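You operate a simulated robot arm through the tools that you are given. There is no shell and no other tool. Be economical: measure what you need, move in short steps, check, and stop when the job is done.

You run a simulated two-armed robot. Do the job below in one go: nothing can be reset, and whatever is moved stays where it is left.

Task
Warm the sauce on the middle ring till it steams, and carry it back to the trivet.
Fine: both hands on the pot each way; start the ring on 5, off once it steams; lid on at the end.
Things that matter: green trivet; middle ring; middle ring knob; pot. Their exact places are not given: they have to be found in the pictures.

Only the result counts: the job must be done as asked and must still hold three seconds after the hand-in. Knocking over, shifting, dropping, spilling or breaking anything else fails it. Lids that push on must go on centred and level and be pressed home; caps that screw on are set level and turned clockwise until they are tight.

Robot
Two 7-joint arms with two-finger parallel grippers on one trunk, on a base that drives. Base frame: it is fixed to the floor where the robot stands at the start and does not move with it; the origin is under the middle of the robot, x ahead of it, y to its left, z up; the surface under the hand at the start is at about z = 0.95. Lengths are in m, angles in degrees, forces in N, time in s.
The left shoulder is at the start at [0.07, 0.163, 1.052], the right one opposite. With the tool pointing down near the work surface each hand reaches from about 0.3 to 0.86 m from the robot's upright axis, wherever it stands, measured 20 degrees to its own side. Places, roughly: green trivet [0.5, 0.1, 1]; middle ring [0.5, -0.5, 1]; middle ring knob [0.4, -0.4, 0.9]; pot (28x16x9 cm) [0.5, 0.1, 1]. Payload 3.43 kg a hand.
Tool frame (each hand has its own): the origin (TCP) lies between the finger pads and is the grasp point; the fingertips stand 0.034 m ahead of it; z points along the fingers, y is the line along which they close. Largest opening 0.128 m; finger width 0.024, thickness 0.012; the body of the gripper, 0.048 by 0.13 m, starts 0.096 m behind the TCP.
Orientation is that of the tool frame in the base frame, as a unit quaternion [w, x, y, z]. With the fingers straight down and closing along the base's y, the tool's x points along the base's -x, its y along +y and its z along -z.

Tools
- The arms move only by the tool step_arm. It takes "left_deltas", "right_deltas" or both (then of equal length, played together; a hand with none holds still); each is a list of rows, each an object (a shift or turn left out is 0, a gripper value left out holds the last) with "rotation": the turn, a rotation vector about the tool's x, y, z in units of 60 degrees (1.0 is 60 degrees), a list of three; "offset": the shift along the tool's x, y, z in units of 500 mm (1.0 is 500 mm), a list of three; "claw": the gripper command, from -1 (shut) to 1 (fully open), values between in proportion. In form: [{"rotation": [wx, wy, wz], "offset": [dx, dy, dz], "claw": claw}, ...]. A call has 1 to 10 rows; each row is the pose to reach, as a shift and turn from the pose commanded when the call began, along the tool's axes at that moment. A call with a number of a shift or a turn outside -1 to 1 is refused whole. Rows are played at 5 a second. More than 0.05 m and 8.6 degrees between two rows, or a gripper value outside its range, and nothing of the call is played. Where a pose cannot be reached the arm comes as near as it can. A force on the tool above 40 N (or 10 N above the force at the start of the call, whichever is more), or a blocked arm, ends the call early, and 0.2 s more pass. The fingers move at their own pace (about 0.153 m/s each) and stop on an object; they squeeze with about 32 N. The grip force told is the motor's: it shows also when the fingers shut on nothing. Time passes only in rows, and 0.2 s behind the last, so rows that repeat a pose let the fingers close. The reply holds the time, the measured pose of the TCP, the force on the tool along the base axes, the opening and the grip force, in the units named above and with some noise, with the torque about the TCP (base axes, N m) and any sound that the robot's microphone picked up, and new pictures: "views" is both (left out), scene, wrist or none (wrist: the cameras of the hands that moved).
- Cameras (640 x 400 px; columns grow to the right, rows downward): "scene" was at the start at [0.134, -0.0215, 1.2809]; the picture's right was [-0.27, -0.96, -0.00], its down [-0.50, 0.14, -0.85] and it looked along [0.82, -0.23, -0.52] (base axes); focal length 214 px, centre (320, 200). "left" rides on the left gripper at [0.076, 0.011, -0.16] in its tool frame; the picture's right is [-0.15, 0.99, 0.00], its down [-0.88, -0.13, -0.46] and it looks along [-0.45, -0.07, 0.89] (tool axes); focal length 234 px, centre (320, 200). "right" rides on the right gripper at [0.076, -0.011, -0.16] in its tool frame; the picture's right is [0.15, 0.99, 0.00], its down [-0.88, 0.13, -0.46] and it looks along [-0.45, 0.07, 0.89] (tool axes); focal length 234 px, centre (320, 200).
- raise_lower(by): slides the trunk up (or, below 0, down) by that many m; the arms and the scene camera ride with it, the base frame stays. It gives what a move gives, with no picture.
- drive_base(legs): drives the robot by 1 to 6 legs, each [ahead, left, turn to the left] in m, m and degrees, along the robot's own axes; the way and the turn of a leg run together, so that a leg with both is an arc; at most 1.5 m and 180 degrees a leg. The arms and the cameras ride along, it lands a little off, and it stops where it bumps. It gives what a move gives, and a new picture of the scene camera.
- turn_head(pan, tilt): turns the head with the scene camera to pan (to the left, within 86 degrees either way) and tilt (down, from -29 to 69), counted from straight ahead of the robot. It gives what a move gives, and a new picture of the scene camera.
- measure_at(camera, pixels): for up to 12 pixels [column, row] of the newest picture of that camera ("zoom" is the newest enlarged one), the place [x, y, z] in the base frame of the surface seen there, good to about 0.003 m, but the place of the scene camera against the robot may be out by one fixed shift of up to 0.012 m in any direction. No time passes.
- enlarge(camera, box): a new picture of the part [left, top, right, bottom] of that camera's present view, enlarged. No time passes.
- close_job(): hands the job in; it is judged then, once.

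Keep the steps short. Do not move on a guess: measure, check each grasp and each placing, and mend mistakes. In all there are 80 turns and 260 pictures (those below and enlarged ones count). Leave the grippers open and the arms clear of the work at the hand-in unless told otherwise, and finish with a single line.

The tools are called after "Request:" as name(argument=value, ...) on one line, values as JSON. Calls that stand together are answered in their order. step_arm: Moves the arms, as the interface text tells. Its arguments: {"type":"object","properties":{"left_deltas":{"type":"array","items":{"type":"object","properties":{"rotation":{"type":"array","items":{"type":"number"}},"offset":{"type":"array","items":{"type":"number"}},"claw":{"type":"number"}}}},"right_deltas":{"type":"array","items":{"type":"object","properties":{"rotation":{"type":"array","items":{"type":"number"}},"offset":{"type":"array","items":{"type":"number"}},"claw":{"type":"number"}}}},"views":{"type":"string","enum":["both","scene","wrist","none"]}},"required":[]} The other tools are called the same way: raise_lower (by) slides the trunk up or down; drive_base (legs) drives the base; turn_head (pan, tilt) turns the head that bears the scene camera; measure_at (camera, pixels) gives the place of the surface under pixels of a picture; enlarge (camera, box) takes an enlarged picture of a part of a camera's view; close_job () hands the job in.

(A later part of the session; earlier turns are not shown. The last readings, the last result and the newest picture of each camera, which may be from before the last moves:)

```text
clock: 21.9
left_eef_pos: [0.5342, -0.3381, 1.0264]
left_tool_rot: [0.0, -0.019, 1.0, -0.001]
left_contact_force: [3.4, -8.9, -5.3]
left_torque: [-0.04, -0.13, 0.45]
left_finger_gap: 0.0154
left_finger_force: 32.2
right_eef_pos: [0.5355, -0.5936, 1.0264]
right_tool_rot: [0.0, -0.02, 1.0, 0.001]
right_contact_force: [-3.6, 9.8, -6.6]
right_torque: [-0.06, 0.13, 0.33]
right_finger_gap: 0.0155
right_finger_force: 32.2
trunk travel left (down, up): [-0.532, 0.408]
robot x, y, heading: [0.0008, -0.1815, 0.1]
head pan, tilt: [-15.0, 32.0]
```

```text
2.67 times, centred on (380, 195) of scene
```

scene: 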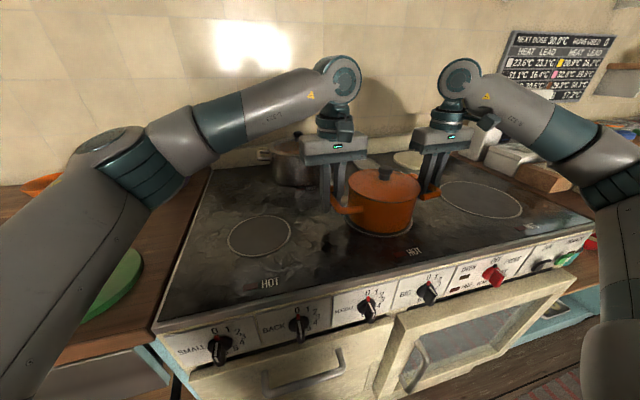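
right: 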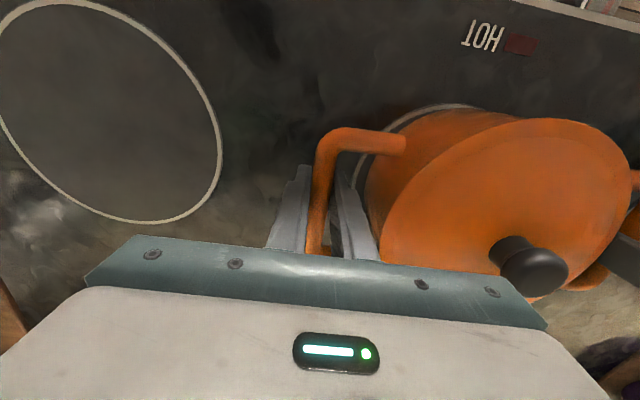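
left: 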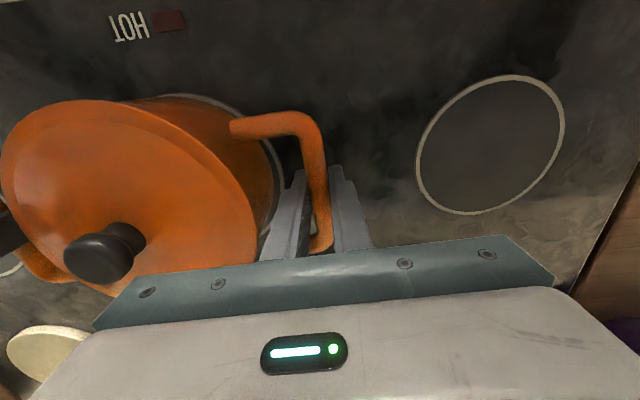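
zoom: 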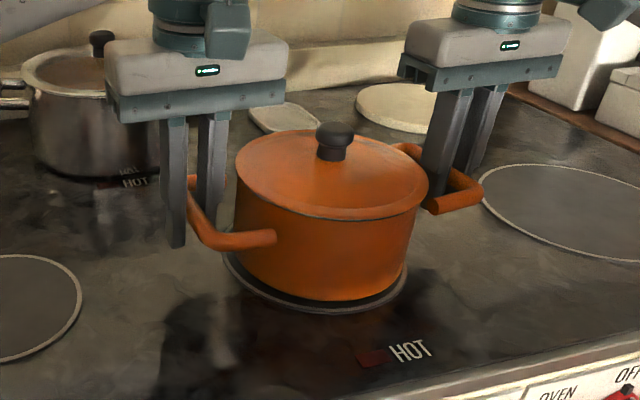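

The pot is centred over the ring. I'll lower it the last centimetre in small steps and watch the force.

Request:
step_arm(left_deltas=[{"offset": [0, 0, 0.007]}, {"offset": [0, 0, 0.014]}, {"offset": [0, 0, 0.02]}, {"offset": [0, 0, 0.02]}], right_deltas=[{"offset": [0, 0, 0.007]}, {"offset": [0, 0, 0.014]}, {"offset": [0, 0, 0.02]}, {"offset": [0, 0, 0.02]}], views="none")

```text
clock: 22.9
left_eef_pos: [0.5344, -0.3376, 1.0195]
left_tool_rot: [0.002, -0.02, 1.0, -0.002]
left_contact_force: [10.0, -18.6, 23.1]
left_torque: [-0.03, 0.04, 0.16]
left_finger_gap: 0.0152
left_finger_force: 31.8
right_eef_pos: [0.5341, -0.5939, 1.0181]
right_tool_rot: [0.003, -0.019, 1.0, 0.001]
right_contact_force: [8.0, 5.6, 22.9]
right_torque: [0.02, -0.01, 0.22]
right_finger_gap: 0.016
right_finger_force: 31.9
trunk travel left (down, up): [-0.532, 0.408]
robot x, y, heading: [0.002, -0.1799, -0.0]
head pan, tilt: [-15.0, 32.0]
```

It's seated on the ring and pressed down a little. I'll ease up 2 mm and open both claws to 44 mm.

Request:
step_arm(left_deltas=[{"offset": [0, 0, -0.004]}, {"offset": [0, 0, -0.004], "claw": -0.31}, {"offset": [0, 0, -0.004], "claw": -0.31}, {"offset": [0, 0, -0.004], "claw": -0.31}], right_deltas=[{"offset": [0, 0, -0.004]}, {"offset": [0, 0, -0.004], "claw": -0.31}, {"offset": [0, 0, -0.004], "claw": -0.31}, {"offset": [0, 0, -0.004], "claw": -0.31}], views="both")

```text
clock: 23.9
left_eef_pos: [0.5354, -0.3356, 1.0181]
left_tool_rot: [0.001, -0.02, 1.0, 0.0]
left_contact_force: [0.0, -0.3, 0.2]
left_torque: [-0.05, -0.02, 0.01]
left_finger_gap: 0.0441
left_finger_force: 0.1
right_eef_pos: [0.5343, -0.5927, 1.0157]
right_tool_rot: [-0.001, -0.019, 1.0, 0.001]
right_contact_force: [-0.8, 0.2, -1.6]
right_torque: [0.01, 0.01, 0.01]
right_finger_gap: 0.044
right_finger_force: 0.1
trunk travel left (down, up): [-0.532, 0.408]
robot x, y, heading: [-0.0011, -0.1776, 0.1]
head pan, tilt: [-15.0, 32.0]
```

scene: 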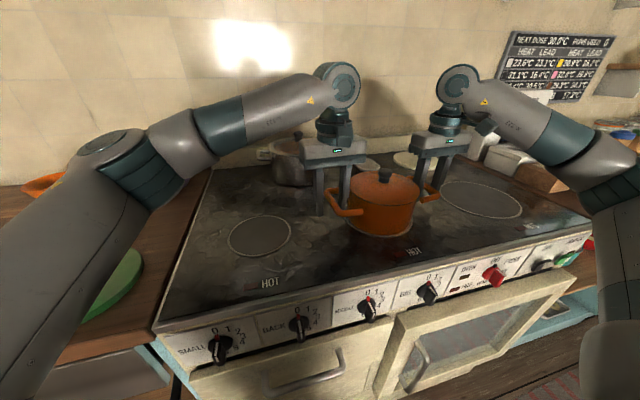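
right: 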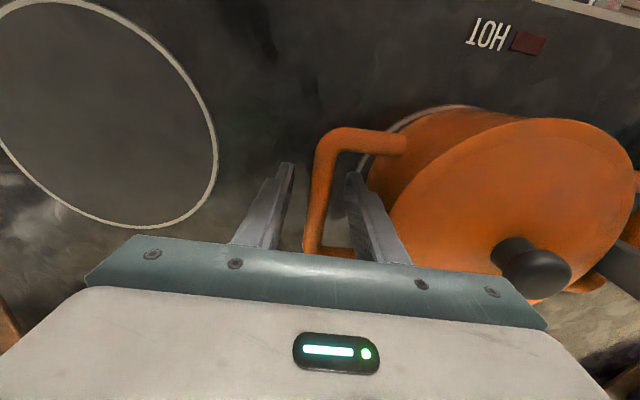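
left: 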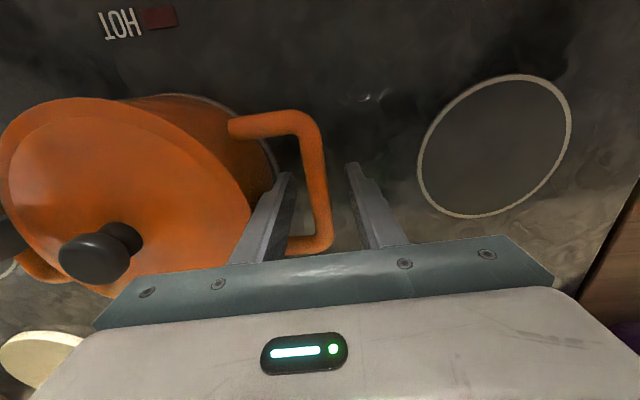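

Released cleanly, with the pot standing on the ring. I'll raise both hands straight up, clear of the lid knob.

Request:
step_arm(left_deltas=[{"offset": [0, 0, -0.07]}, {"offset": [0, 0, -0.15]}, {"offset": [0, 0, -0.24]}, {"offset": [0, 0, -0.33]}, {"offset": [0, 0, -0.36]}], right_deltas=[{"offset": [0, 0, -0.07]}, {"offset": [0, 0, -0.15]}, {"offset": [0, 0, -0.24]}, {"offset": [0, 0, -0.33]}, {"offset": [0, 0, -0.36]}], views="none")

Request:
drive_base(legs=[[-0.33, -0.02, 0]])

Request:
turn_head(pan=-18, tilt=38)

```text
clock: 25.1
left_eef_pos: [0.5358, -0.3377, 1.1991]
left_tool_rot: [0.0, -0.019, 1.0, 0.0]
left_contact_force: [-0.1, 0.2, -0.6]
left_torque: [0.01, 0.0, -0.01]
left_finger_gap: 0.0441
left_finger_force: 0.0
right_eef_pos: [0.535, -0.5927, 1.1966]
right_tool_rot: [0.0, -0.02, 1.0, 0.0]
right_contact_force: [-0.3, -0.6, 0.4]
right_torque: [0.02, -0.02, 0.0]
right_finger_gap: 0.0441
right_finger_force: 0.1
trunk travel left (down, up): [-0.532, 0.408]
robot x, y, heading: [-0.0029, -0.1784, 0.1]
head pan, tilt: [-15.0, 32.0]
```

```text
clock: 27.2
left_eef_pos: [0.2041, -0.3581, 1.1969]
left_tool_rot: [0.0, -0.018, 1.0, 0.001]
left_contact_force: [0.6, -0.9, -0.1]
left_torque: [0.01, -0.02, -0.02]
left_finger_gap: 0.0445
left_finger_force: 0.1
right_eef_pos: [0.2042, -0.6144, 1.1979]
right_tool_rot: [0.0, -0.017, 1.0, 0.0]
right_contact_force: [0.6, 0.2, 0.1]
right_torque: [0.04, -0.01, -0.02]
right_finger_gap: 0.0441
right_finger_force: 0.1
trunk travel left (down, up): [-0.532, 0.408]
robot x, y, heading: [-0.3285, -0.2019, -0.1]
head pan, tilt: [-15.0, 32.0]
```

scene: 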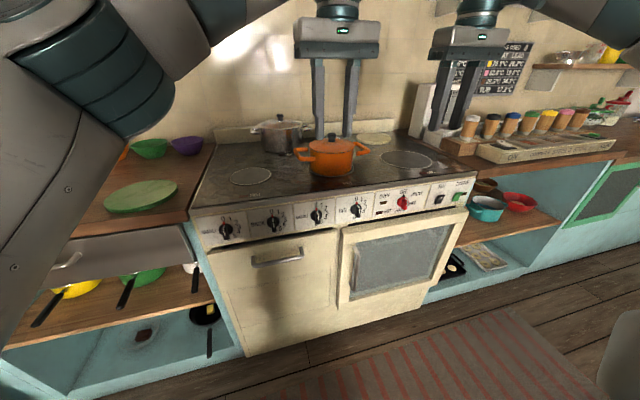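

```text
clock: 27.9
left_eef_pos: [0.2063, -0.3587, 1.1966]
left_tool_rot: [0.0, -0.018, 1.0, 0.0]
left_contact_force: [0.0, -0.3, -1.1]
left_torque: [0.01, 0.0, 0.01]
left_finger_gap: 0.0442
left_finger_force: 0.1
right_eef_pos: [0.2037, -0.6145, 1.1964]
right_tool_rot: [0.0, -0.018, 1.0, 0.0]
right_contact_force: [0.6, 0.3, 0.5]
right_torque: [-0.03, -0.03, 0.0]
right_finger_gap: 0.0441
right_finger_force: 0.1
trunk travel left (down, up): [-0.532, 0.408]
robot x, y, heading: [-0.331, -0.2015, -0.2]
head pan, tilt: [-18.0, 38.0]
```

scene: 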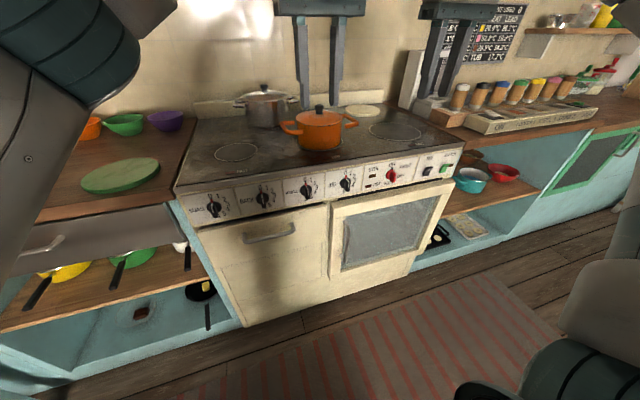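

I'll zoom in on the middle knob.

Request:
enlarge(camera="scene", box=[270, 165, 350, 215])

Request:
measure_at(camera="scene", pixels=[[308, 189], [285, 183], [325, 178], [285, 198], [325, 190], [265, 186], [265, 200], [306, 193]])

```text
8.00 times, centred on (310, 190) of scene
```

zoom: 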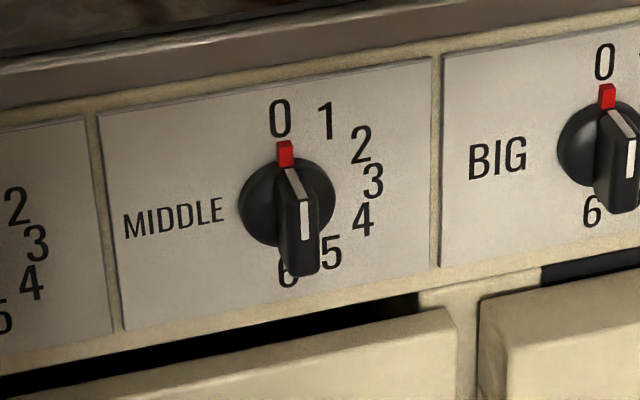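

```text
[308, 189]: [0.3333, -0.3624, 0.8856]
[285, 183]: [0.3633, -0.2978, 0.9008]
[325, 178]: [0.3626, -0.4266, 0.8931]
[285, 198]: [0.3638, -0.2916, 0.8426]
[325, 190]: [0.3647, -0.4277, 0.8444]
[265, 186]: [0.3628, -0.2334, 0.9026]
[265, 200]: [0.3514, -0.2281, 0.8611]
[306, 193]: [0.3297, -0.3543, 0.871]
```

The panel is upright at x≈0.363, and the numbers run 0 at the top clockwise to 6 at the bottom. I'll measure the numbers and the knob to get the angle of 5.

Request:
measure_at(camera="zoom", pixels=[[281, 118], [327, 121], [361, 145], [373, 181], [363, 219], [331, 252], [283, 278], [250, 205], [330, 200], [304, 215], [293, 185], [303, 262]])

Request:
enlarge(camera="scene", box=[190, 165, 290, 228])

```text
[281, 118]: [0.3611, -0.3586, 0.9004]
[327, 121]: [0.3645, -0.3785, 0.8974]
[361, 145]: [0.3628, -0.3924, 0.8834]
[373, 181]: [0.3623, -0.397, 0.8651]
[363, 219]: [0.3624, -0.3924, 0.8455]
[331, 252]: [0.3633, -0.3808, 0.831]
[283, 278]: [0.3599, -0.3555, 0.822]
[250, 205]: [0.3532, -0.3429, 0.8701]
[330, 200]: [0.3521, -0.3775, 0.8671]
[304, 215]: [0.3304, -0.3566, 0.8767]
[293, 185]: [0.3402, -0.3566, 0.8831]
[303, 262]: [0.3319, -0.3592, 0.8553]
```

```text
6.35 times, centred on (240, 196) of scene
```

zoom: 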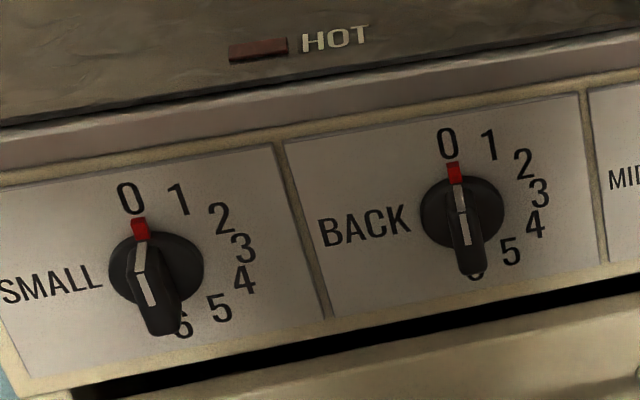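

Seven marks, 30° apart: 5 is 150° clockwise from 0. The knob centre is ≈(y -0.357, z 0.862) and the wing stands from x 0.33 to 0.35. I'll move the left hand aside and begin tilting the right hand forward in front of the stove.

Request:
step_arm(left_deltas=[{"offset": [0, 0.08, 0]}, {"offset": [0, 0.16, 0]}, {"offset": [0, 0.24, 0]}, {"offset": [0, 0.32, 0]}, {"offset": [0, 0.4, 0]}, {"offset": [0, 0.48, 0]}, {"offset": [0, 0.56, 0]}, {"offset": [0, 0.64, 0]}], right_deltas=[{"offset": [-0.015, 0.064, 0.0], "rotation": [0, -0.125, 0]}, {"offset": [-0.03, 0.128, 0.03], "rotation": [0, -0.25, 0]}, {"offset": [-0.045, 0.192, 0.06], "rotation": [0, -0.375, 0]}, {"offset": [-0.06, 0.256, 0.09], "rotation": [0, -0.5, 0]}, {"offset": [-0.075, 0.32, 0.12], "rotation": [0, -0.625, 0]}, {"offset": [-0.09, 0.384, 0.15], "rotation": [0, -0.75, 0]}, {"offset": [-0.105, 0.448, 0.18], "rotation": [0, -0.875, 0]}, {"offset": [-0.118, 0.51, 0.2], "rotation": [0, -1, 0]}])

```text
clock: 29.7
left_eef_pos: [0.1941, -0.0354, 1.1985]
left_tool_rot: [-0.001, -0.017, 1.0, -0.002]
left_contact_force: [-0.4, 0.2, 1.3]
left_torque: [-0.07, -0.02, 0.02]
left_finger_gap: 0.0443
left_finger_force: 0.1
right_eef_pos: [0.2545, -0.3547, 1.0976]
right_tool_rot: [0.5, -0.015, 0.866, 0.008]
right_contact_force: [0.1, 0.2, -0.1]
right_torque: [-0.05, 0.0, -0.05]
right_finger_gap: 0.0441
right_finger_force: 0.0
trunk travel left (down, up): [-0.532, 0.408]
robot x, y, heading: [-0.3294, -0.201, -0.2]
head pan, tilt: [-18.0, 38.0]
```

scene: 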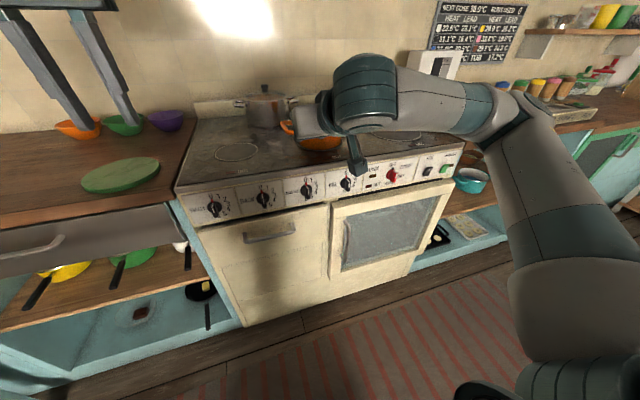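
right: 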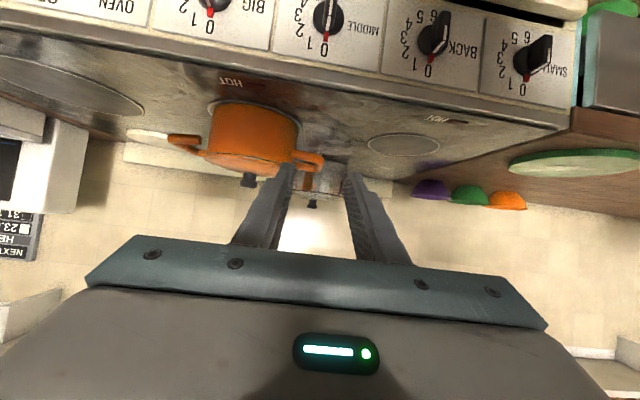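
left: 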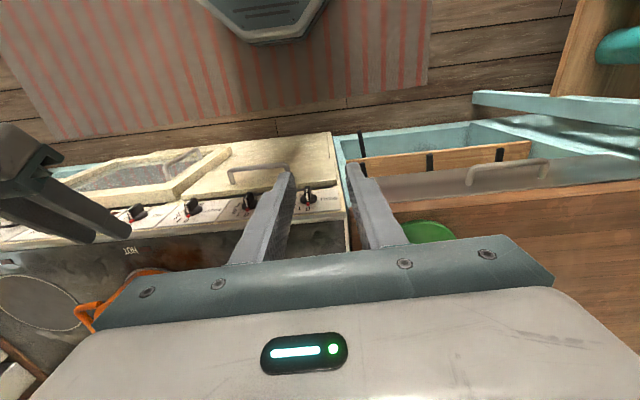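

The right camera shows the knobs upside down, as expected. I'll finish tilting to level and go down to knob height, stopping about 6 cm short of the wing.

Request:
step_arm(right_deltas=[{"offset": [0.07, 0, 0.035], "rotation": [0.005, -0.083, 0.0015]}, {"offset": [0.14, -0.001, 0.07], "rotation": [0.01, -0.166, 0.003]}, {"offset": [0.212, -0.002, 0.105], "rotation": [0.015, -0.25, 0.0045]}, {"offset": [0.283, -0.003, 0.14], "rotation": [0.021, -0.333, 0.006]}, {"offset": [0.353, -0.004, 0.175], "rotation": [0.026, -0.417, 0.0075]}, {"offset": [0.424, -0.004, 0.21], "rotation": [0.031, -0.5, 0.009]}, {"offset": [0.424, -0.004, 0.21], "rotation": [0.031, -0.5, 0.009]}])

```text
clock: 31.3
left_eef_pos: [0.1935, -0.0366, 1.1985]
left_tool_rot: [-0.001, -0.017, 1.0, -0.001]
left_contact_force: [-0.6, 1.8, -1.1]
left_torque: [-0.05, 0.02, -0.02]
left_finger_gap: 0.0441
left_finger_force: 0.0
right_eef_pos: [0.2613, -0.2814, 0.9188]
right_tool_rot: [0.706, 0.002, 0.708, -0.003]
right_contact_force: [-0.8, 0.3, 0.8]
right_torque: [0.0, -0.02, -0.01]
right_finger_gap: 0.0444
right_finger_force: 0.1
right hand out of reach, approached as far as the arm can: row 2, 3, 4, 5, 6, 7
trunk travel left (down, up): [-0.532, 0.408]
robot x, y, heading: [-0.3329, -0.205, -0.5]
head pan, tilt: [-18.0, 38.0]
```

scene: 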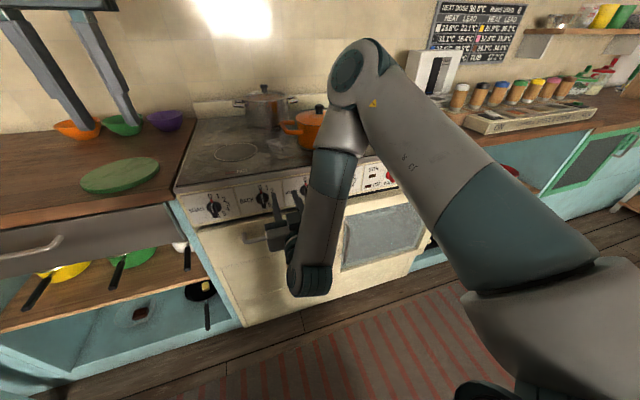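
right: 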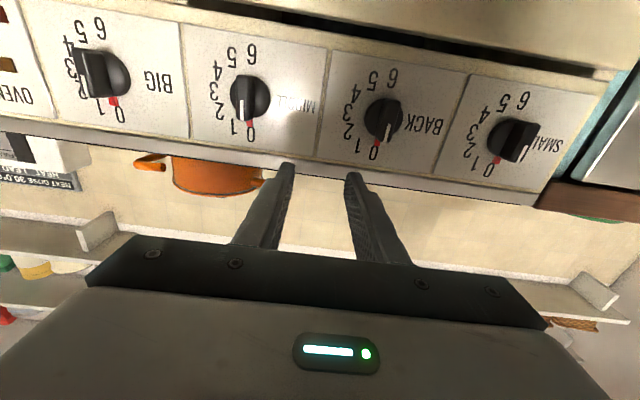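

The target is out of reach with this posture: the elbow rides high over the stove. Lowering the trunk should help, so I'll check where the elbow and forearm are first.

Request:
measure_at(camera="scene", pixels=[[345, 75], [365, 50], [340, 130], [340, 170], [310, 280], [296, 235], [420, 120]])

Request:
measure_at(camera="right", pixels=[[250, 121], [220, 113], [213, 85], [232, 54], [251, 54], [240, 105], [238, 95], [256, 110], [248, 70], [215, 98], [295, 80], [200, 60]])

Request:
enlarge(camera="right", box=[180, 20, 340, 150])

```text
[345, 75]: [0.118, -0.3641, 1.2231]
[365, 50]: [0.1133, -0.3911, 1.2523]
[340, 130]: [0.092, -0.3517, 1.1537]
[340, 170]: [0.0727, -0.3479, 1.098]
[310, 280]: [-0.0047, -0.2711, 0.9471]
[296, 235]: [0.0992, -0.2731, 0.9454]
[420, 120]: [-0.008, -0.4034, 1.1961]
```

```text
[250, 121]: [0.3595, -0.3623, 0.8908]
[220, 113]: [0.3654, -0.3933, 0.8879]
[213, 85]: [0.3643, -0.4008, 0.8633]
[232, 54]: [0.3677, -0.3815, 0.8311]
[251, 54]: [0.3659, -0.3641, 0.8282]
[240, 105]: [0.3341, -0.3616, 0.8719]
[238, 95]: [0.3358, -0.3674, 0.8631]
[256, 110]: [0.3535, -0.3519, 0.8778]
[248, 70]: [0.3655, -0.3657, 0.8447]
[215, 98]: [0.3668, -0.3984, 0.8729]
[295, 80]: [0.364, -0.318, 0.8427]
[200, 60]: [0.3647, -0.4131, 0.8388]
```

```text
3.08 times, centred on (260, 85) of right
```

zoom: 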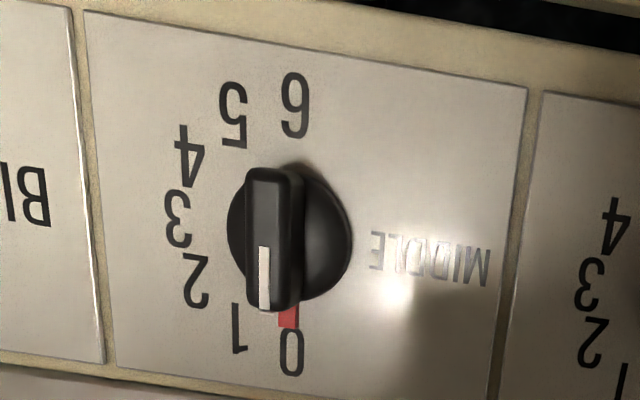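

All of the arm is in front of the stove. I'll measure the knob precisely in the zoomed picture, then lower the trunk 0.2 m so the shoulder sits nearer knob height.

Request:
measure_at(camera="zoom", pixels=[[292, 355], [295, 105], [178, 218], [232, 115], [274, 190], [274, 295], [262, 240], [285, 240], [232, 225], [345, 240], [320, 200], [240, 330]])

Request:
raise_lower(by=-0.2)

```text
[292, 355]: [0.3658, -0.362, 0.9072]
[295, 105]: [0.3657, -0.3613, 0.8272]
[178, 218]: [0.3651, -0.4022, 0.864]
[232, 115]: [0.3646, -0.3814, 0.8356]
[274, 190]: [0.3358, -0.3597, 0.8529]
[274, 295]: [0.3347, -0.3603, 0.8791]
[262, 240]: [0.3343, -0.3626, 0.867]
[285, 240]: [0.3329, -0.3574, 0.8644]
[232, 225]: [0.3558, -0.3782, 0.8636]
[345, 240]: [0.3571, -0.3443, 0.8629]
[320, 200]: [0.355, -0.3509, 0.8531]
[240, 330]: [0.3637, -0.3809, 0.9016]
```

```text
clock: 33.5
left_eef_pos: [0.1909, -0.0373, 0.9992]
left_tool_rot: [0.0, -0.018, 1.0, 0.0]
left_contact_force: [-0.3, 1.2, 0.4]
left_torque: [0.01, 0.01, -0.01]
left_finger_gap: 0.0445
left_finger_force: 0.1
right_eef_pos: [0.2601, -0.2823, 0.7177]
right_tool_rot: [0.705, 0.002, 0.71, -0.001]
right_contact_force: [-0.2, 0.7, -0.7]
right_torque: [-0.04, 0.03, -0.01]
right_finger_gap: 0.0443
right_finger_force: 0.0
trunk travel left (down, up): [-0.332, 0.608]
robot x, y, heading: [-0.3302, -0.2012, -0.1]
head pan, tilt: [-18.0, 38.0]
```

Knob centre from the wrist camera: y≈-0.361, z≈0.866, wing front x 0.334, skirt 0.356. I'll bring the right hand up to z 0.866, y -0.361, with x drawn back to 0.25 first.

Request:
step_arm(right_deltas=[{"offset": [0, 0, -0.03]}, {"offset": [-0.07, -0.03, -0.03]}, {"offset": [-0.14, -0.07, -0.03]}, {"offset": [-0.21, -0.11, -0.03]}, {"offset": [-0.27, -0.15, -0.02]}, {"offset": [-0.296, -0.158, -0.02]}, {"offset": [-0.296, -0.158, -0.02]}])

```text
clock: 35.1
left_eef_pos: [0.1923, -0.0378, 0.9989]
left_tool_rot: [0.0, -0.018, 1.0, 0.0]
left_contact_force: [-0.3, 0.0, -0.4]
left_torque: [0.03, -0.03, -0.02]
left_finger_gap: 0.0442
left_finger_force: 0.1
right_eef_pos: [0.2747, -0.3535, 0.867]
right_tool_rot: [0.704, 0.002, 0.71, -0.002]
right_contact_force: [-1.3, 0.4, 1.0]
right_torque: [-0.01, -0.01, 0.01]
right_finger_gap: 0.0441
right_finger_force: 0.0
right hand out of reach, approached as far as the arm can: row 1, 3, 4, 5, 6, 7
trunk travel left (down, up): [-0.332, 0.608]
robot x, y, heading: [-0.3276, -0.2026, -0.1]
head pan, tilt: [-18.0, 38.0]
```

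scene: 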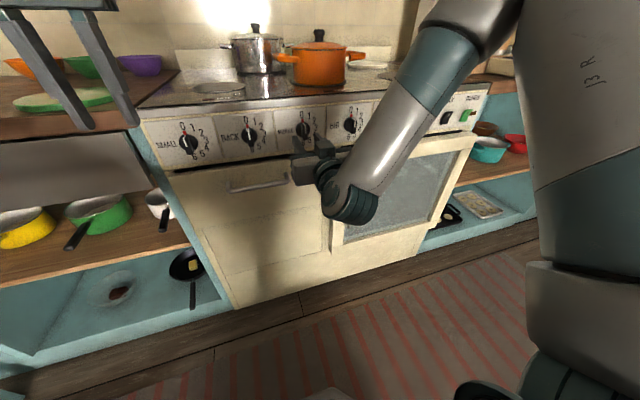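
right: 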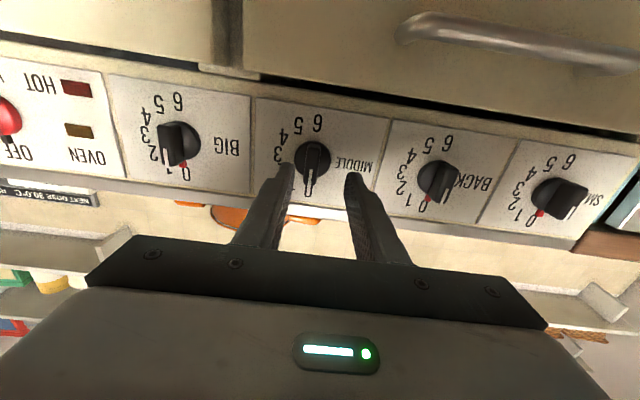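

It's still a bit cramped (the arm can't draw back enough). I'll back the base off 0.12 m to give it room.

Request:
drive_base(legs=[[-0.12, 0, 0]])

Request:
step_arm(right_deltas=[{"offset": [0, -0.015, 0.05]}, {"offset": [0, -0.015, 0.13]}, {"offset": [0, -0.015, 0.21]}, {"offset": [0, -0.015, 0.21]}], views="wrist")

```text
clock: 36.3
left_eef_pos: [0.0747, -0.0384, 0.9999]
left_tool_rot: [0.001, -0.017, 1.0, 0.0]
left_contact_force: [-0.5, 0.4, 0.8]
left_torque: [0.0, -0.05, 0.01]
left_finger_gap: 0.0444
left_finger_force: 0.0
right_eef_pos: [0.157, -0.3544, 0.8673]
right_tool_rot: [0.705, 0.003, 0.709, -0.002]
right_contact_force: [0.3, -0.3, 0.6]
right_torque: [-0.03, 0.01, 0.02]
right_finger_gap: 0.0442
right_finger_force: 0.0
trunk travel left (down, up): [-0.332, 0.608]
robot x, y, heading: [-0.4461, -0.2055, -0.0]
head pan, tilt: [-18.0, 38.0]
```

scene: 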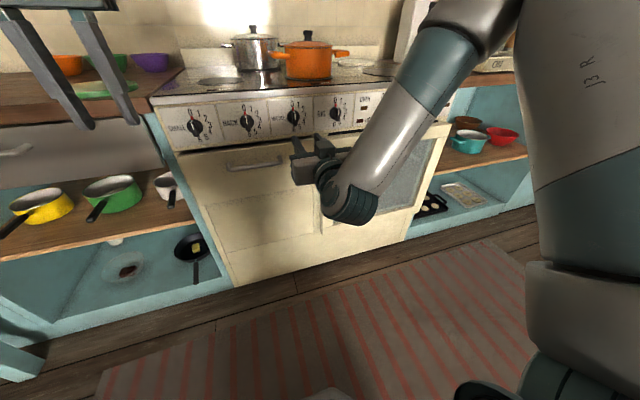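

```text
clock: 37.3
left_eef_pos: [0.0757, -0.0378, 1.0001]
left_tool_rot: [0.0, -0.019, 1.0, -0.001]
left_contact_force: [0.1, 0.4, -0.3]
left_torque: [-0.02, -0.01, 0.02]
left_finger_gap: 0.0444
left_finger_force: 0.1
right_eef_pos: [0.2572, -0.3434, 0.8786]
right_tool_rot: [0.701, 0.007, 0.713, -0.007]
right_contact_force: [-0.1, -0.1, 0.2]
right_torque: [-0.01, 0.02, -0.02]
right_finger_gap: 0.0442
right_finger_force: 0.1
right hand out of reach, approached as far as the arm can: row 1, 2, 3, 4
trunk travel left (down, up): [-0.332, 0.608]
robot x, y, heading: [-0.4464, -0.2023, -0.2]
head pan, tilt: [-18.0, 38.0]
```

right: 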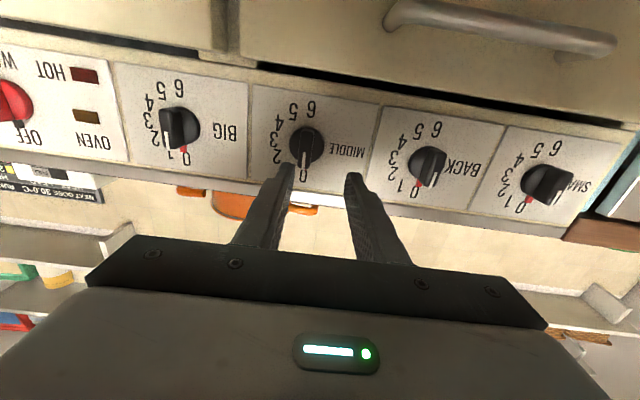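

Still near some joint limit, with the pose off by about 2 cm. The wing grasp works equally at 0° or 180° of roll, so I'll test which roll direction frees the wrist. First -60°.

Request:
step_arm(right_deltas=[{"rotation": [0, 0, -0.125]}, {"rotation": [0, 0, -0.25]}, {"rotation": [0, 0, -0.375]}, {"rotation": [0, 0, -0.5]}, {"rotation": [0, 0, -0.625]}, {"rotation": [0, 0, -0.75]}, {"rotation": [0, 0, -0.875]}, {"rotation": [0, 0, -1]}], views="none")

```text
clock: 39.1
left_eef_pos: [0.0752, -0.038, 1.0002]
left_tool_rot: [0.001, -0.017, 1.0, 0.001]
left_contact_force: [0.6, 0.1, -0.5]
left_torque: [-0.02, 0.0, 0.01]
left_finger_gap: 0.0443
left_finger_force: 0.1
right_eef_pos: [0.2577, -0.3399, 0.8805]
right_tool_rot: [0.606, -0.352, 0.618, -0.356]
right_contact_force: [-0.7, 0.4, -1.0]
right_torque: [0.01, 0.02, -0.03]
right_finger_gap: 0.0445
right_finger_force: 0.0
right hand out of reach, approached as far as the arm can: row 1, 2, 3, 4, 5, 6, 7, 8
trunk travel left (down, up): [-0.332, 0.608]
robot x, y, heading: [-0.4428, -0.2029, -0.4]
head pan, tilt: [-18.0, 38.0]
```

Roll turns freely and isn't the limit. The actual x is ahead of the commanded x, so the limit is being too close. I'll back the base off 0.1 m more and re-extend, un-rolling to see whether the error vanishes.

Request:
drive_base(legs=[[-0.1, 0, 0]])

Request:
step_arm(right_deltas=[{"offset": [0, 0, 0.06], "rotation": [0, 0, 0.125]}, {"offset": [0, 0, 0.12], "rotation": [0, 0, 0.25]}, {"offset": [0, 0, 0.2], "rotation": [0, 0, 0.375]}, {"offset": [0, 0, 0.2], "rotation": [0, 0, 0.5]}, {"offset": [0, 0, 0.2], "rotation": [0, 0, 0.625]}, {"offset": [0, 0, 0.2], "rotation": [0, 0, 0.75]}, {"offset": [0, 0, 0.2], "rotation": [0, 0, 0.875]}, {"offset": [0, 0, 0.2], "rotation": [0, 0, 1]}], views="wrist")

```text
clock: 40.3
left_eef_pos: [-0.0268, -0.0384, 1.0007]
left_tool_rot: [0.001, -0.019, 1.0, -0.002]
left_contact_force: [-0.6, 0.3, -0.4]
left_torque: [0.0, -0.01, 0.0]
left_finger_gap: 0.044
left_finger_force: 0.1
right_eef_pos: [0.1559, -0.3386, 0.8828]
right_tool_rot: [0.607, -0.351, 0.618, -0.356]
right_contact_force: [-0.6, 0.4, 0.2]
right_torque: [-0.01, 0.0, -0.01]
right_finger_gap: 0.0442
right_finger_force: 0.1
trunk travel left (down, up): [-0.332, 0.608]
robot x, y, heading: [-0.5477, -0.2032, -0.2]
head pan, tilt: [-18.0, 38.0]
```

scene: 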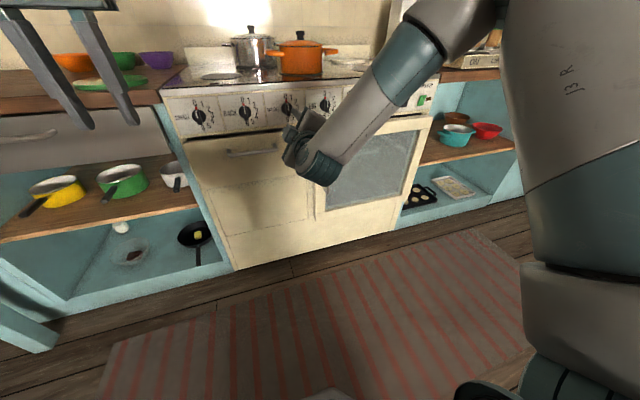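

```text
clock: 42.1
left_eef_pos: [-0.0256, -0.0374, 0.9986]
left_tool_rot: [0.0, -0.018, 1.0, 0.0]
left_contact_force: [-0.5, -0.2, -0.2]
left_torque: [0.01, 0.0, -0.02]
left_finger_gap: 0.0441
left_finger_force: 0.1
right_eef_pos: [0.2366, -0.3273, 0.8731]
right_tool_rot: [0.7, -0.009, 0.714, -0.025]
right_contact_force: [-0.6, -0.1, -0.5]
right_torque: [-0.03, -0.01, 0.06]
right_finger_gap: 0.0442
right_finger_force: 0.1
right hand out of reach, approached as far as the arm can: row 2, 3, 4, 5, 6, 7, 8
trunk travel left (down, up): [-0.332, 0.608]
robot x, y, heading: [-0.548, -0.2002, -0.6]
head pan, tilt: [-18.0, 38.0]
```

right: 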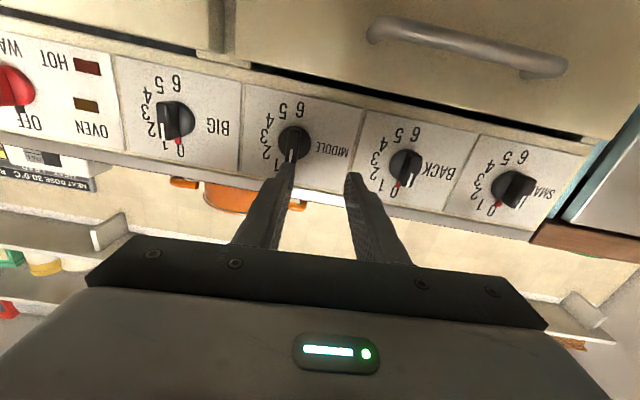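

The error now lies in y: the hand wants to be further left of the robot. So I'll drive the robot 0.2 m to its right, which puts the knob nearer its midline.

Request:
drive_base(legs=[[0, -0.2, 0]])

Request:
step_arm(right_deltas=[{"offset": [0, 0.08, 0]}, {"offset": [0, 0.16, 0]}, {"offset": [0, 0.24, 0]}, {"offset": [0, 0.32, 0]}, {"offset": [0, 0.38, 0]}, {"offset": [0, 0.415, 0]}, {"offset": [0, 0.415, 0]}])

```text
clock: 43.7
left_eef_pos: [-0.0253, -0.2392, 1.0003]
left_tool_rot: [0.0, -0.017, 1.0, 0.0]
left_contact_force: [-0.3, -0.1, -0.5]
left_torque: [0.01, -0.03, -0.01]
left_finger_gap: 0.0439
left_finger_force: 0.1
right_eef_pos: [0.2379, -0.528, 0.8736]
right_tool_rot: [0.7, -0.01, 0.714, -0.026]
right_contact_force: [0.4, 0.0, 0.7]
right_torque: [-0.01, 0.0, 0.02]
right_finger_gap: 0.0442
right_finger_force: 0.1
trunk travel left (down, up): [-0.332, 0.608]
robot x, y, heading: [-0.5494, -0.3995, -0.4]
head pan, tilt: [-18.0, 38.0]
```

scene: 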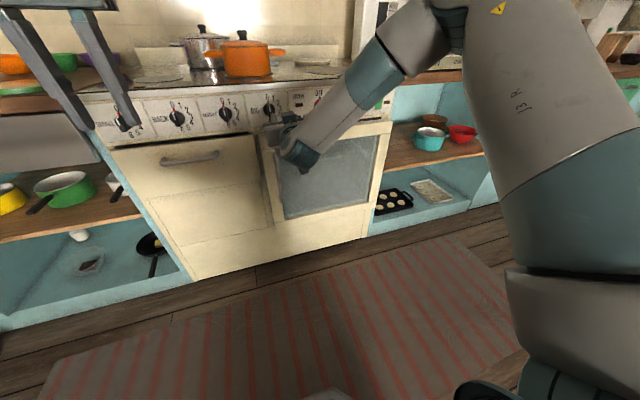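

```text
clock: 45.3
left_eef_pos: [-0.0249, -0.238, 0.9998]
left_tool_rot: [0.0, -0.018, 1.0, 0.0]
left_contact_force: [-0.4, -0.2, 0.6]
left_torque: [0.01, 0.02, -0.03]
left_finger_gap: 0.0443
left_finger_force: 0.0
right_eef_pos: [0.2439, -0.321, 0.8622]
right_tool_rot: [0.7, -0.009, 0.714, -0.027]
right_contact_force: [0.2, -0.4, -0.5]
right_torque: [-0.02, -0.02, -0.02]
right_finger_gap: 0.0444
right_finger_force: 0.0
trunk travel left (down, up): [-0.332, 0.608]
robot x, y, heading: [-0.547, -0.3997, -0.1]
head pan, tilt: [-18.0, 38.0]
```

scene: 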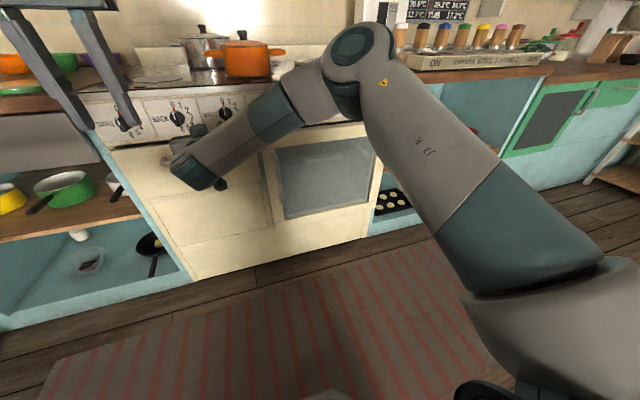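
right: 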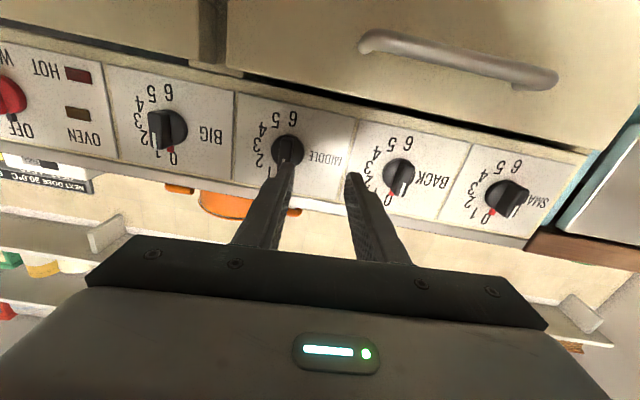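

Now within reach. I'll fix the small tilt errors and centre on the knob at y=-0.361, z=0.866, x=0.262.

Request:
step_arm(right_deltas=[{"offset": [-0.003, -0.03, 0.012], "rotation": [-0.008, -0.006, 0.016]}, {"offset": [-0.006, -0.06, 0.024], "rotation": [-0.016, -0.012, 0.033]}, {"offset": [-0.008, -0.08, 0.036], "rotation": [-0.024, -0.019, 0.049]}, {"offset": [-0.008, -0.08, 0.036], "rotation": [-0.024, -0.019, 0.049]}], views="wrist")

Request:
enlarge(camera="right", box=[220, 80, 420, 205])

```text
clock: 46.3
left_eef_pos: [-0.0263, -0.2377, 1.0002]
left_tool_rot: [0.0, -0.017, 1.0, -0.001]
left_contact_force: [-0.3, 0.0, -0.2]
left_torque: [0.0, 0.01, 0.0]
left_finger_gap: 0.0442
left_finger_force: 0.1
right_eef_pos: [0.2603, -0.3601, 0.8674]
right_tool_rot: [0.707, -0.002, 0.707, 0.001]
right_contact_force: [0.2, -0.5, -0.1]
right_torque: [0.0, 0.01, 0.03]
right_finger_gap: 0.0439
right_finger_force: 0.1
trunk travel left (down, up): [-0.332, 0.608]
robot x, y, heading: [-0.5502, -0.4006, -0.2]
head pan, tilt: [-18.0, 38.0]
```

right: 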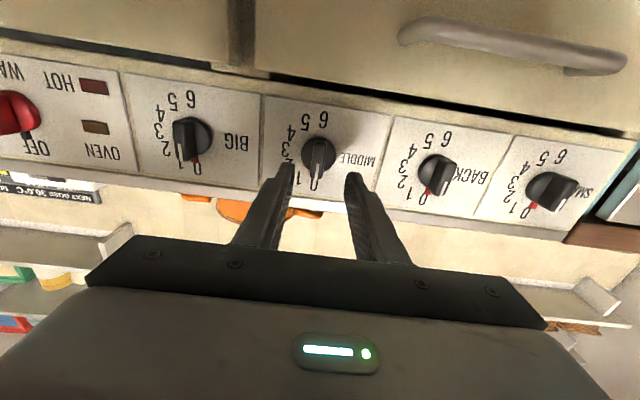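

```text
3.20 times, centred on (320, 142) of right
```

zoom: 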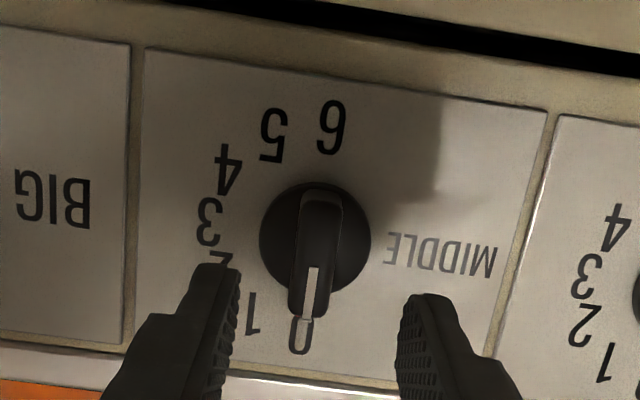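

Orientation is right and the knob is between the fingers. I'll confirm its centre once more.

Request:
measure_at(camera="zoom", pixels=[[268, 235], [364, 242], [318, 205], [312, 305], [305, 240], [330, 245], [330, 125], [298, 340], [208, 220]])

```text
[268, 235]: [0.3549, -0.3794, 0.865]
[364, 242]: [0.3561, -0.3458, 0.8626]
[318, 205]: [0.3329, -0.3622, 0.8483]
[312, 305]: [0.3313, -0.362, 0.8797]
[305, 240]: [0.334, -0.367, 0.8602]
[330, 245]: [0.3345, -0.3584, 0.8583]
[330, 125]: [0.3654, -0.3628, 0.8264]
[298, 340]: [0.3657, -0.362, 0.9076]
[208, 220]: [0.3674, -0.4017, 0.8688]
```

Centre confirmed at y -0.3625, z 0.866. I'll advance so the fingertips reach x≈0.349, just short of the skirt.

Request:
step_arm(right_deltas=[{"offset": [0.001, -0.005, 0.04]}, {"offset": [0.002, -0.005, 0.08]}, {"offset": [0.002, -0.005, 0.108]}, {"offset": [0.002, -0.005, 0.108]}], views="wrist")

Request:
enlarge(camera="right", box=[220, 80, 420, 205])

```text
clock: 47.3
left_eef_pos: [-0.0249, -0.2379, 0.9991]
left_tool_rot: [0.0, -0.017, 1.0, -0.001]
left_contact_force: [-0.3, 0.0, -0.4]
left_torque: [0.01, 0.01, -0.02]
left_finger_gap: 0.0442
left_finger_force: 0.0
right_eef_pos: [0.3135, -0.3625, 0.8669]
right_tool_rot: [0.707, -0.001, 0.707, 0.002]
right_contact_force: [-0.6, -0.6, 0.1]
right_torque: [0.02, 0.02, 0.02]
right_finger_gap: 0.0442
right_finger_force: 0.0
trunk travel left (down, up): [-0.332, 0.608]
robot x, y, heading: [-0.5483, -0.3987, -0.2]
head pan, tilt: [-18.0, 38.0]
```

right: 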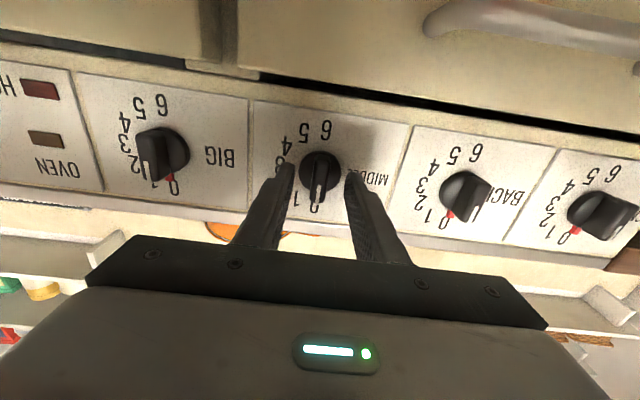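

```text
3.20 times, centred on (320, 142) of right
```

zoom: 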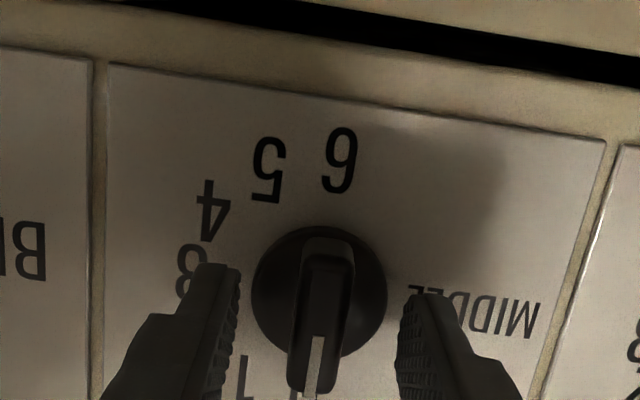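

The fingers straddle the wing. I'll close and then turn 60° clockwise to start.

Request:
step_arm(right_deltas=[{"claw": -1}, {"claw": -1}, {"claw": -1}], views="none")

Request:
step_arm(right_deltas=[{"rotation": [0, 0, 0.12]}, {"rotation": [0, 0, 0.25]}, {"rotation": [0, 0, 0.375]}, {"rotation": [0, 0, 0.5]}, {"rotation": [0, 0, 0.625]}, {"rotation": [0, 0, 0.75]}, {"rotation": [0, 0, 0.875]}, {"rotation": [0, 0, 1]}, {"rotation": [0, 0, 1]}], views="wrist")

```text
clock: 48.1
left_eef_pos: [-0.0249, -0.2393, 1.0002]
left_tool_rot: [0.0, -0.017, 1.0, -0.001]
left_contact_force: [-0.3, 0.1, 0.9]
left_torque: [0.0, 0.01, -0.01]
left_finger_gap: 0.0442
left_finger_force: 0.2
right_eef_pos: [0.3151, -0.3616, 0.8674]
right_tool_rot: [0.707, 0.0, 0.707, 0.0]
right_contact_force: [1.4, 0.6, -0.5]
right_torque: [0.06, -0.03, -0.12]
right_finger_gap: 0.0136
right_finger_force: 46.0
trunk travel left (down, up): [-0.332, 0.608]
robot x, y, heading: [-0.5489, -0.4008, 0.1]
head pan, tilt: [-18.0, 38.0]
```

```text
clock: 50.1
left_eef_pos: [-0.0253, -0.2383, 1.0]
left_tool_rot: [0.0, -0.018, 1.0, 0.0]
left_contact_force: [0.0, 0.4, 0.1]
left_torque: [0.03, 0.03, 0.03]
left_finger_gap: 0.0441
left_finger_force: 0.1
right_eef_pos: [0.3148, -0.3616, 0.8675]
right_tool_rot: [0.612, 0.353, 0.613, 0.354]
right_contact_force: [11.5, 7.7, 6.1]
right_torque: [-0.03, -0.62, -0.75]
right_finger_gap: 0.0141
right_finger_force: 44.9
trunk travel left (down, up): [-0.332, 0.608]
robot x, y, heading: [-0.5465, -0.4025, -0.3]
head pan, tilt: [-18.0, 38.0]
```

right: 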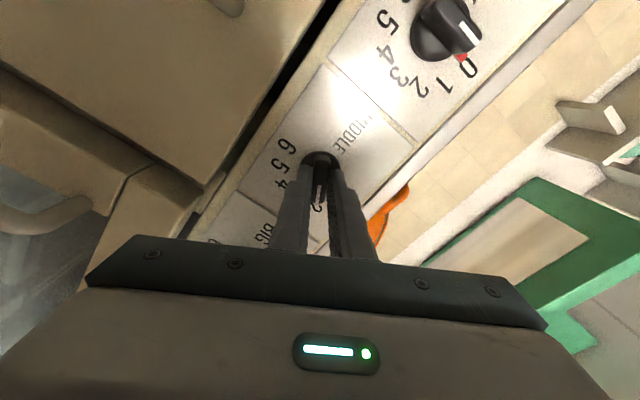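

The knob follows and now points at 2. I'll turn the next 60°.

Request:
step_arm(right_deltas=[{"rotation": [0, 0, 0.12]}, {"rotation": [0, 0, 0.25]}, {"rotation": [0, 0, 0.375]}, {"rotation": [0, 0, 0.5]}, {"rotation": [0, 0, 0.625]}, {"rotation": [0, 0, 0.75]}, {"rotation": [0, 0, 0.875]}, {"rotation": [0, 0, 1]}, {"rotation": [0, 0, 1]}], views="wrist")

```text
clock: 52.1
left_eef_pos: [-0.0252, -0.2369, 0.999]
left_tool_rot: [0.0, -0.018, 1.0, -0.001]
left_contact_force: [-0.4, 0.1, -0.3]
left_torque: [-0.04, -0.02, -0.02]
left_finger_gap: 0.0442
left_finger_force: 0.1
right_eef_pos: [0.3136, -0.3613, 0.8682]
right_tool_rot: [0.353, 0.611, 0.354, 0.614]
right_contact_force: [22.5, 13.4, 18.4]
right_torque: [0.03, -0.22, -0.05]
right_finger_gap: 0.0138
right_finger_force: 45.1
trunk travel left (down, up): [-0.332, 0.608]
robot x, y, heading: [-0.5441, -0.4008, -0.4]
head pan, tilt: [-18.0, 38.0]
```

right: 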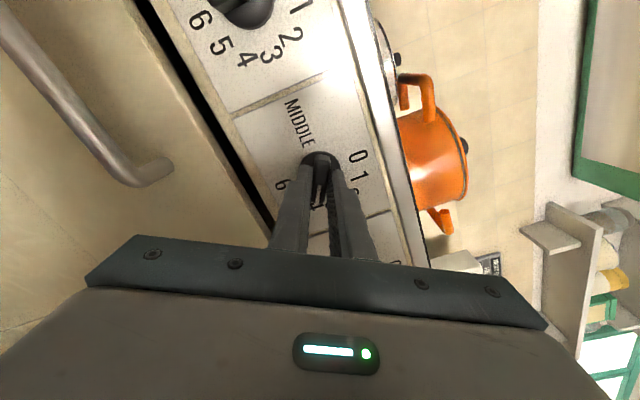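

It's at about 120°, between 4 and 5, with some side force building up. I'll turn the last 30° while yielding about 1 mm along the force.

Request:
step_arm(right_deltas=[{"rotation": [0, 0, 0], "offset": [0.003, 0.001, 0.002]}, {"rotation": [0, 0, 0.125], "offset": [0.003, 0.001, 0.002]}, {"rotation": [0, 0, 0.25], "offset": [0.003, 0.001, 0.002]}, {"rotation": [0, 0, 0.375], "offset": [0.003, 0.001, 0.002]}, {"rotation": [0, 0, 0.5], "offset": [0.003, 0.001, 0.002]}, {"rotation": [0, 0, 0.5], "offset": [0.003, 0.001, 0.002]}], views="wrist")

Request:
enlarge(camera="right", box=[220, 80, 420, 205])

```text
clock: 53.5
left_eef_pos: [-0.0263, -0.2384, 1.0002]
left_tool_rot: [0.001, -0.016, 1.0, 0.0]
left_contact_force: [-0.9, -0.7, -0.2]
left_torque: [0.02, -0.01, 0.03]
left_finger_gap: 0.0443
left_finger_force: 0.0
right_eef_pos: [0.3132, -0.3603, 0.8678]
right_tool_rot: [0.182, 0.683, 0.184, 0.683]
right_contact_force: [-0.2, 1.3, 7.4]
right_torque: [0.0, -0.94, 0.31]
right_finger_gap: 0.0137
right_finger_force: 46.0
trunk travel left (down, up): [-0.332, 0.608]
robot x, y, heading: [-0.5479, -0.3964, -0.2]
head pan, tilt: [-18.0, 38.0]
```

right: 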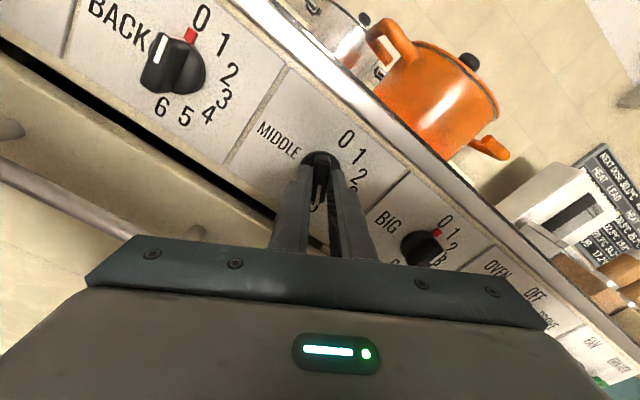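

```text
3.20 times, centred on (320, 142) of right
```

zoom: 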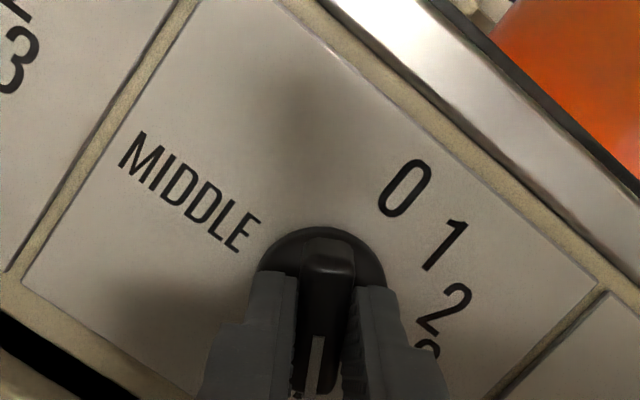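

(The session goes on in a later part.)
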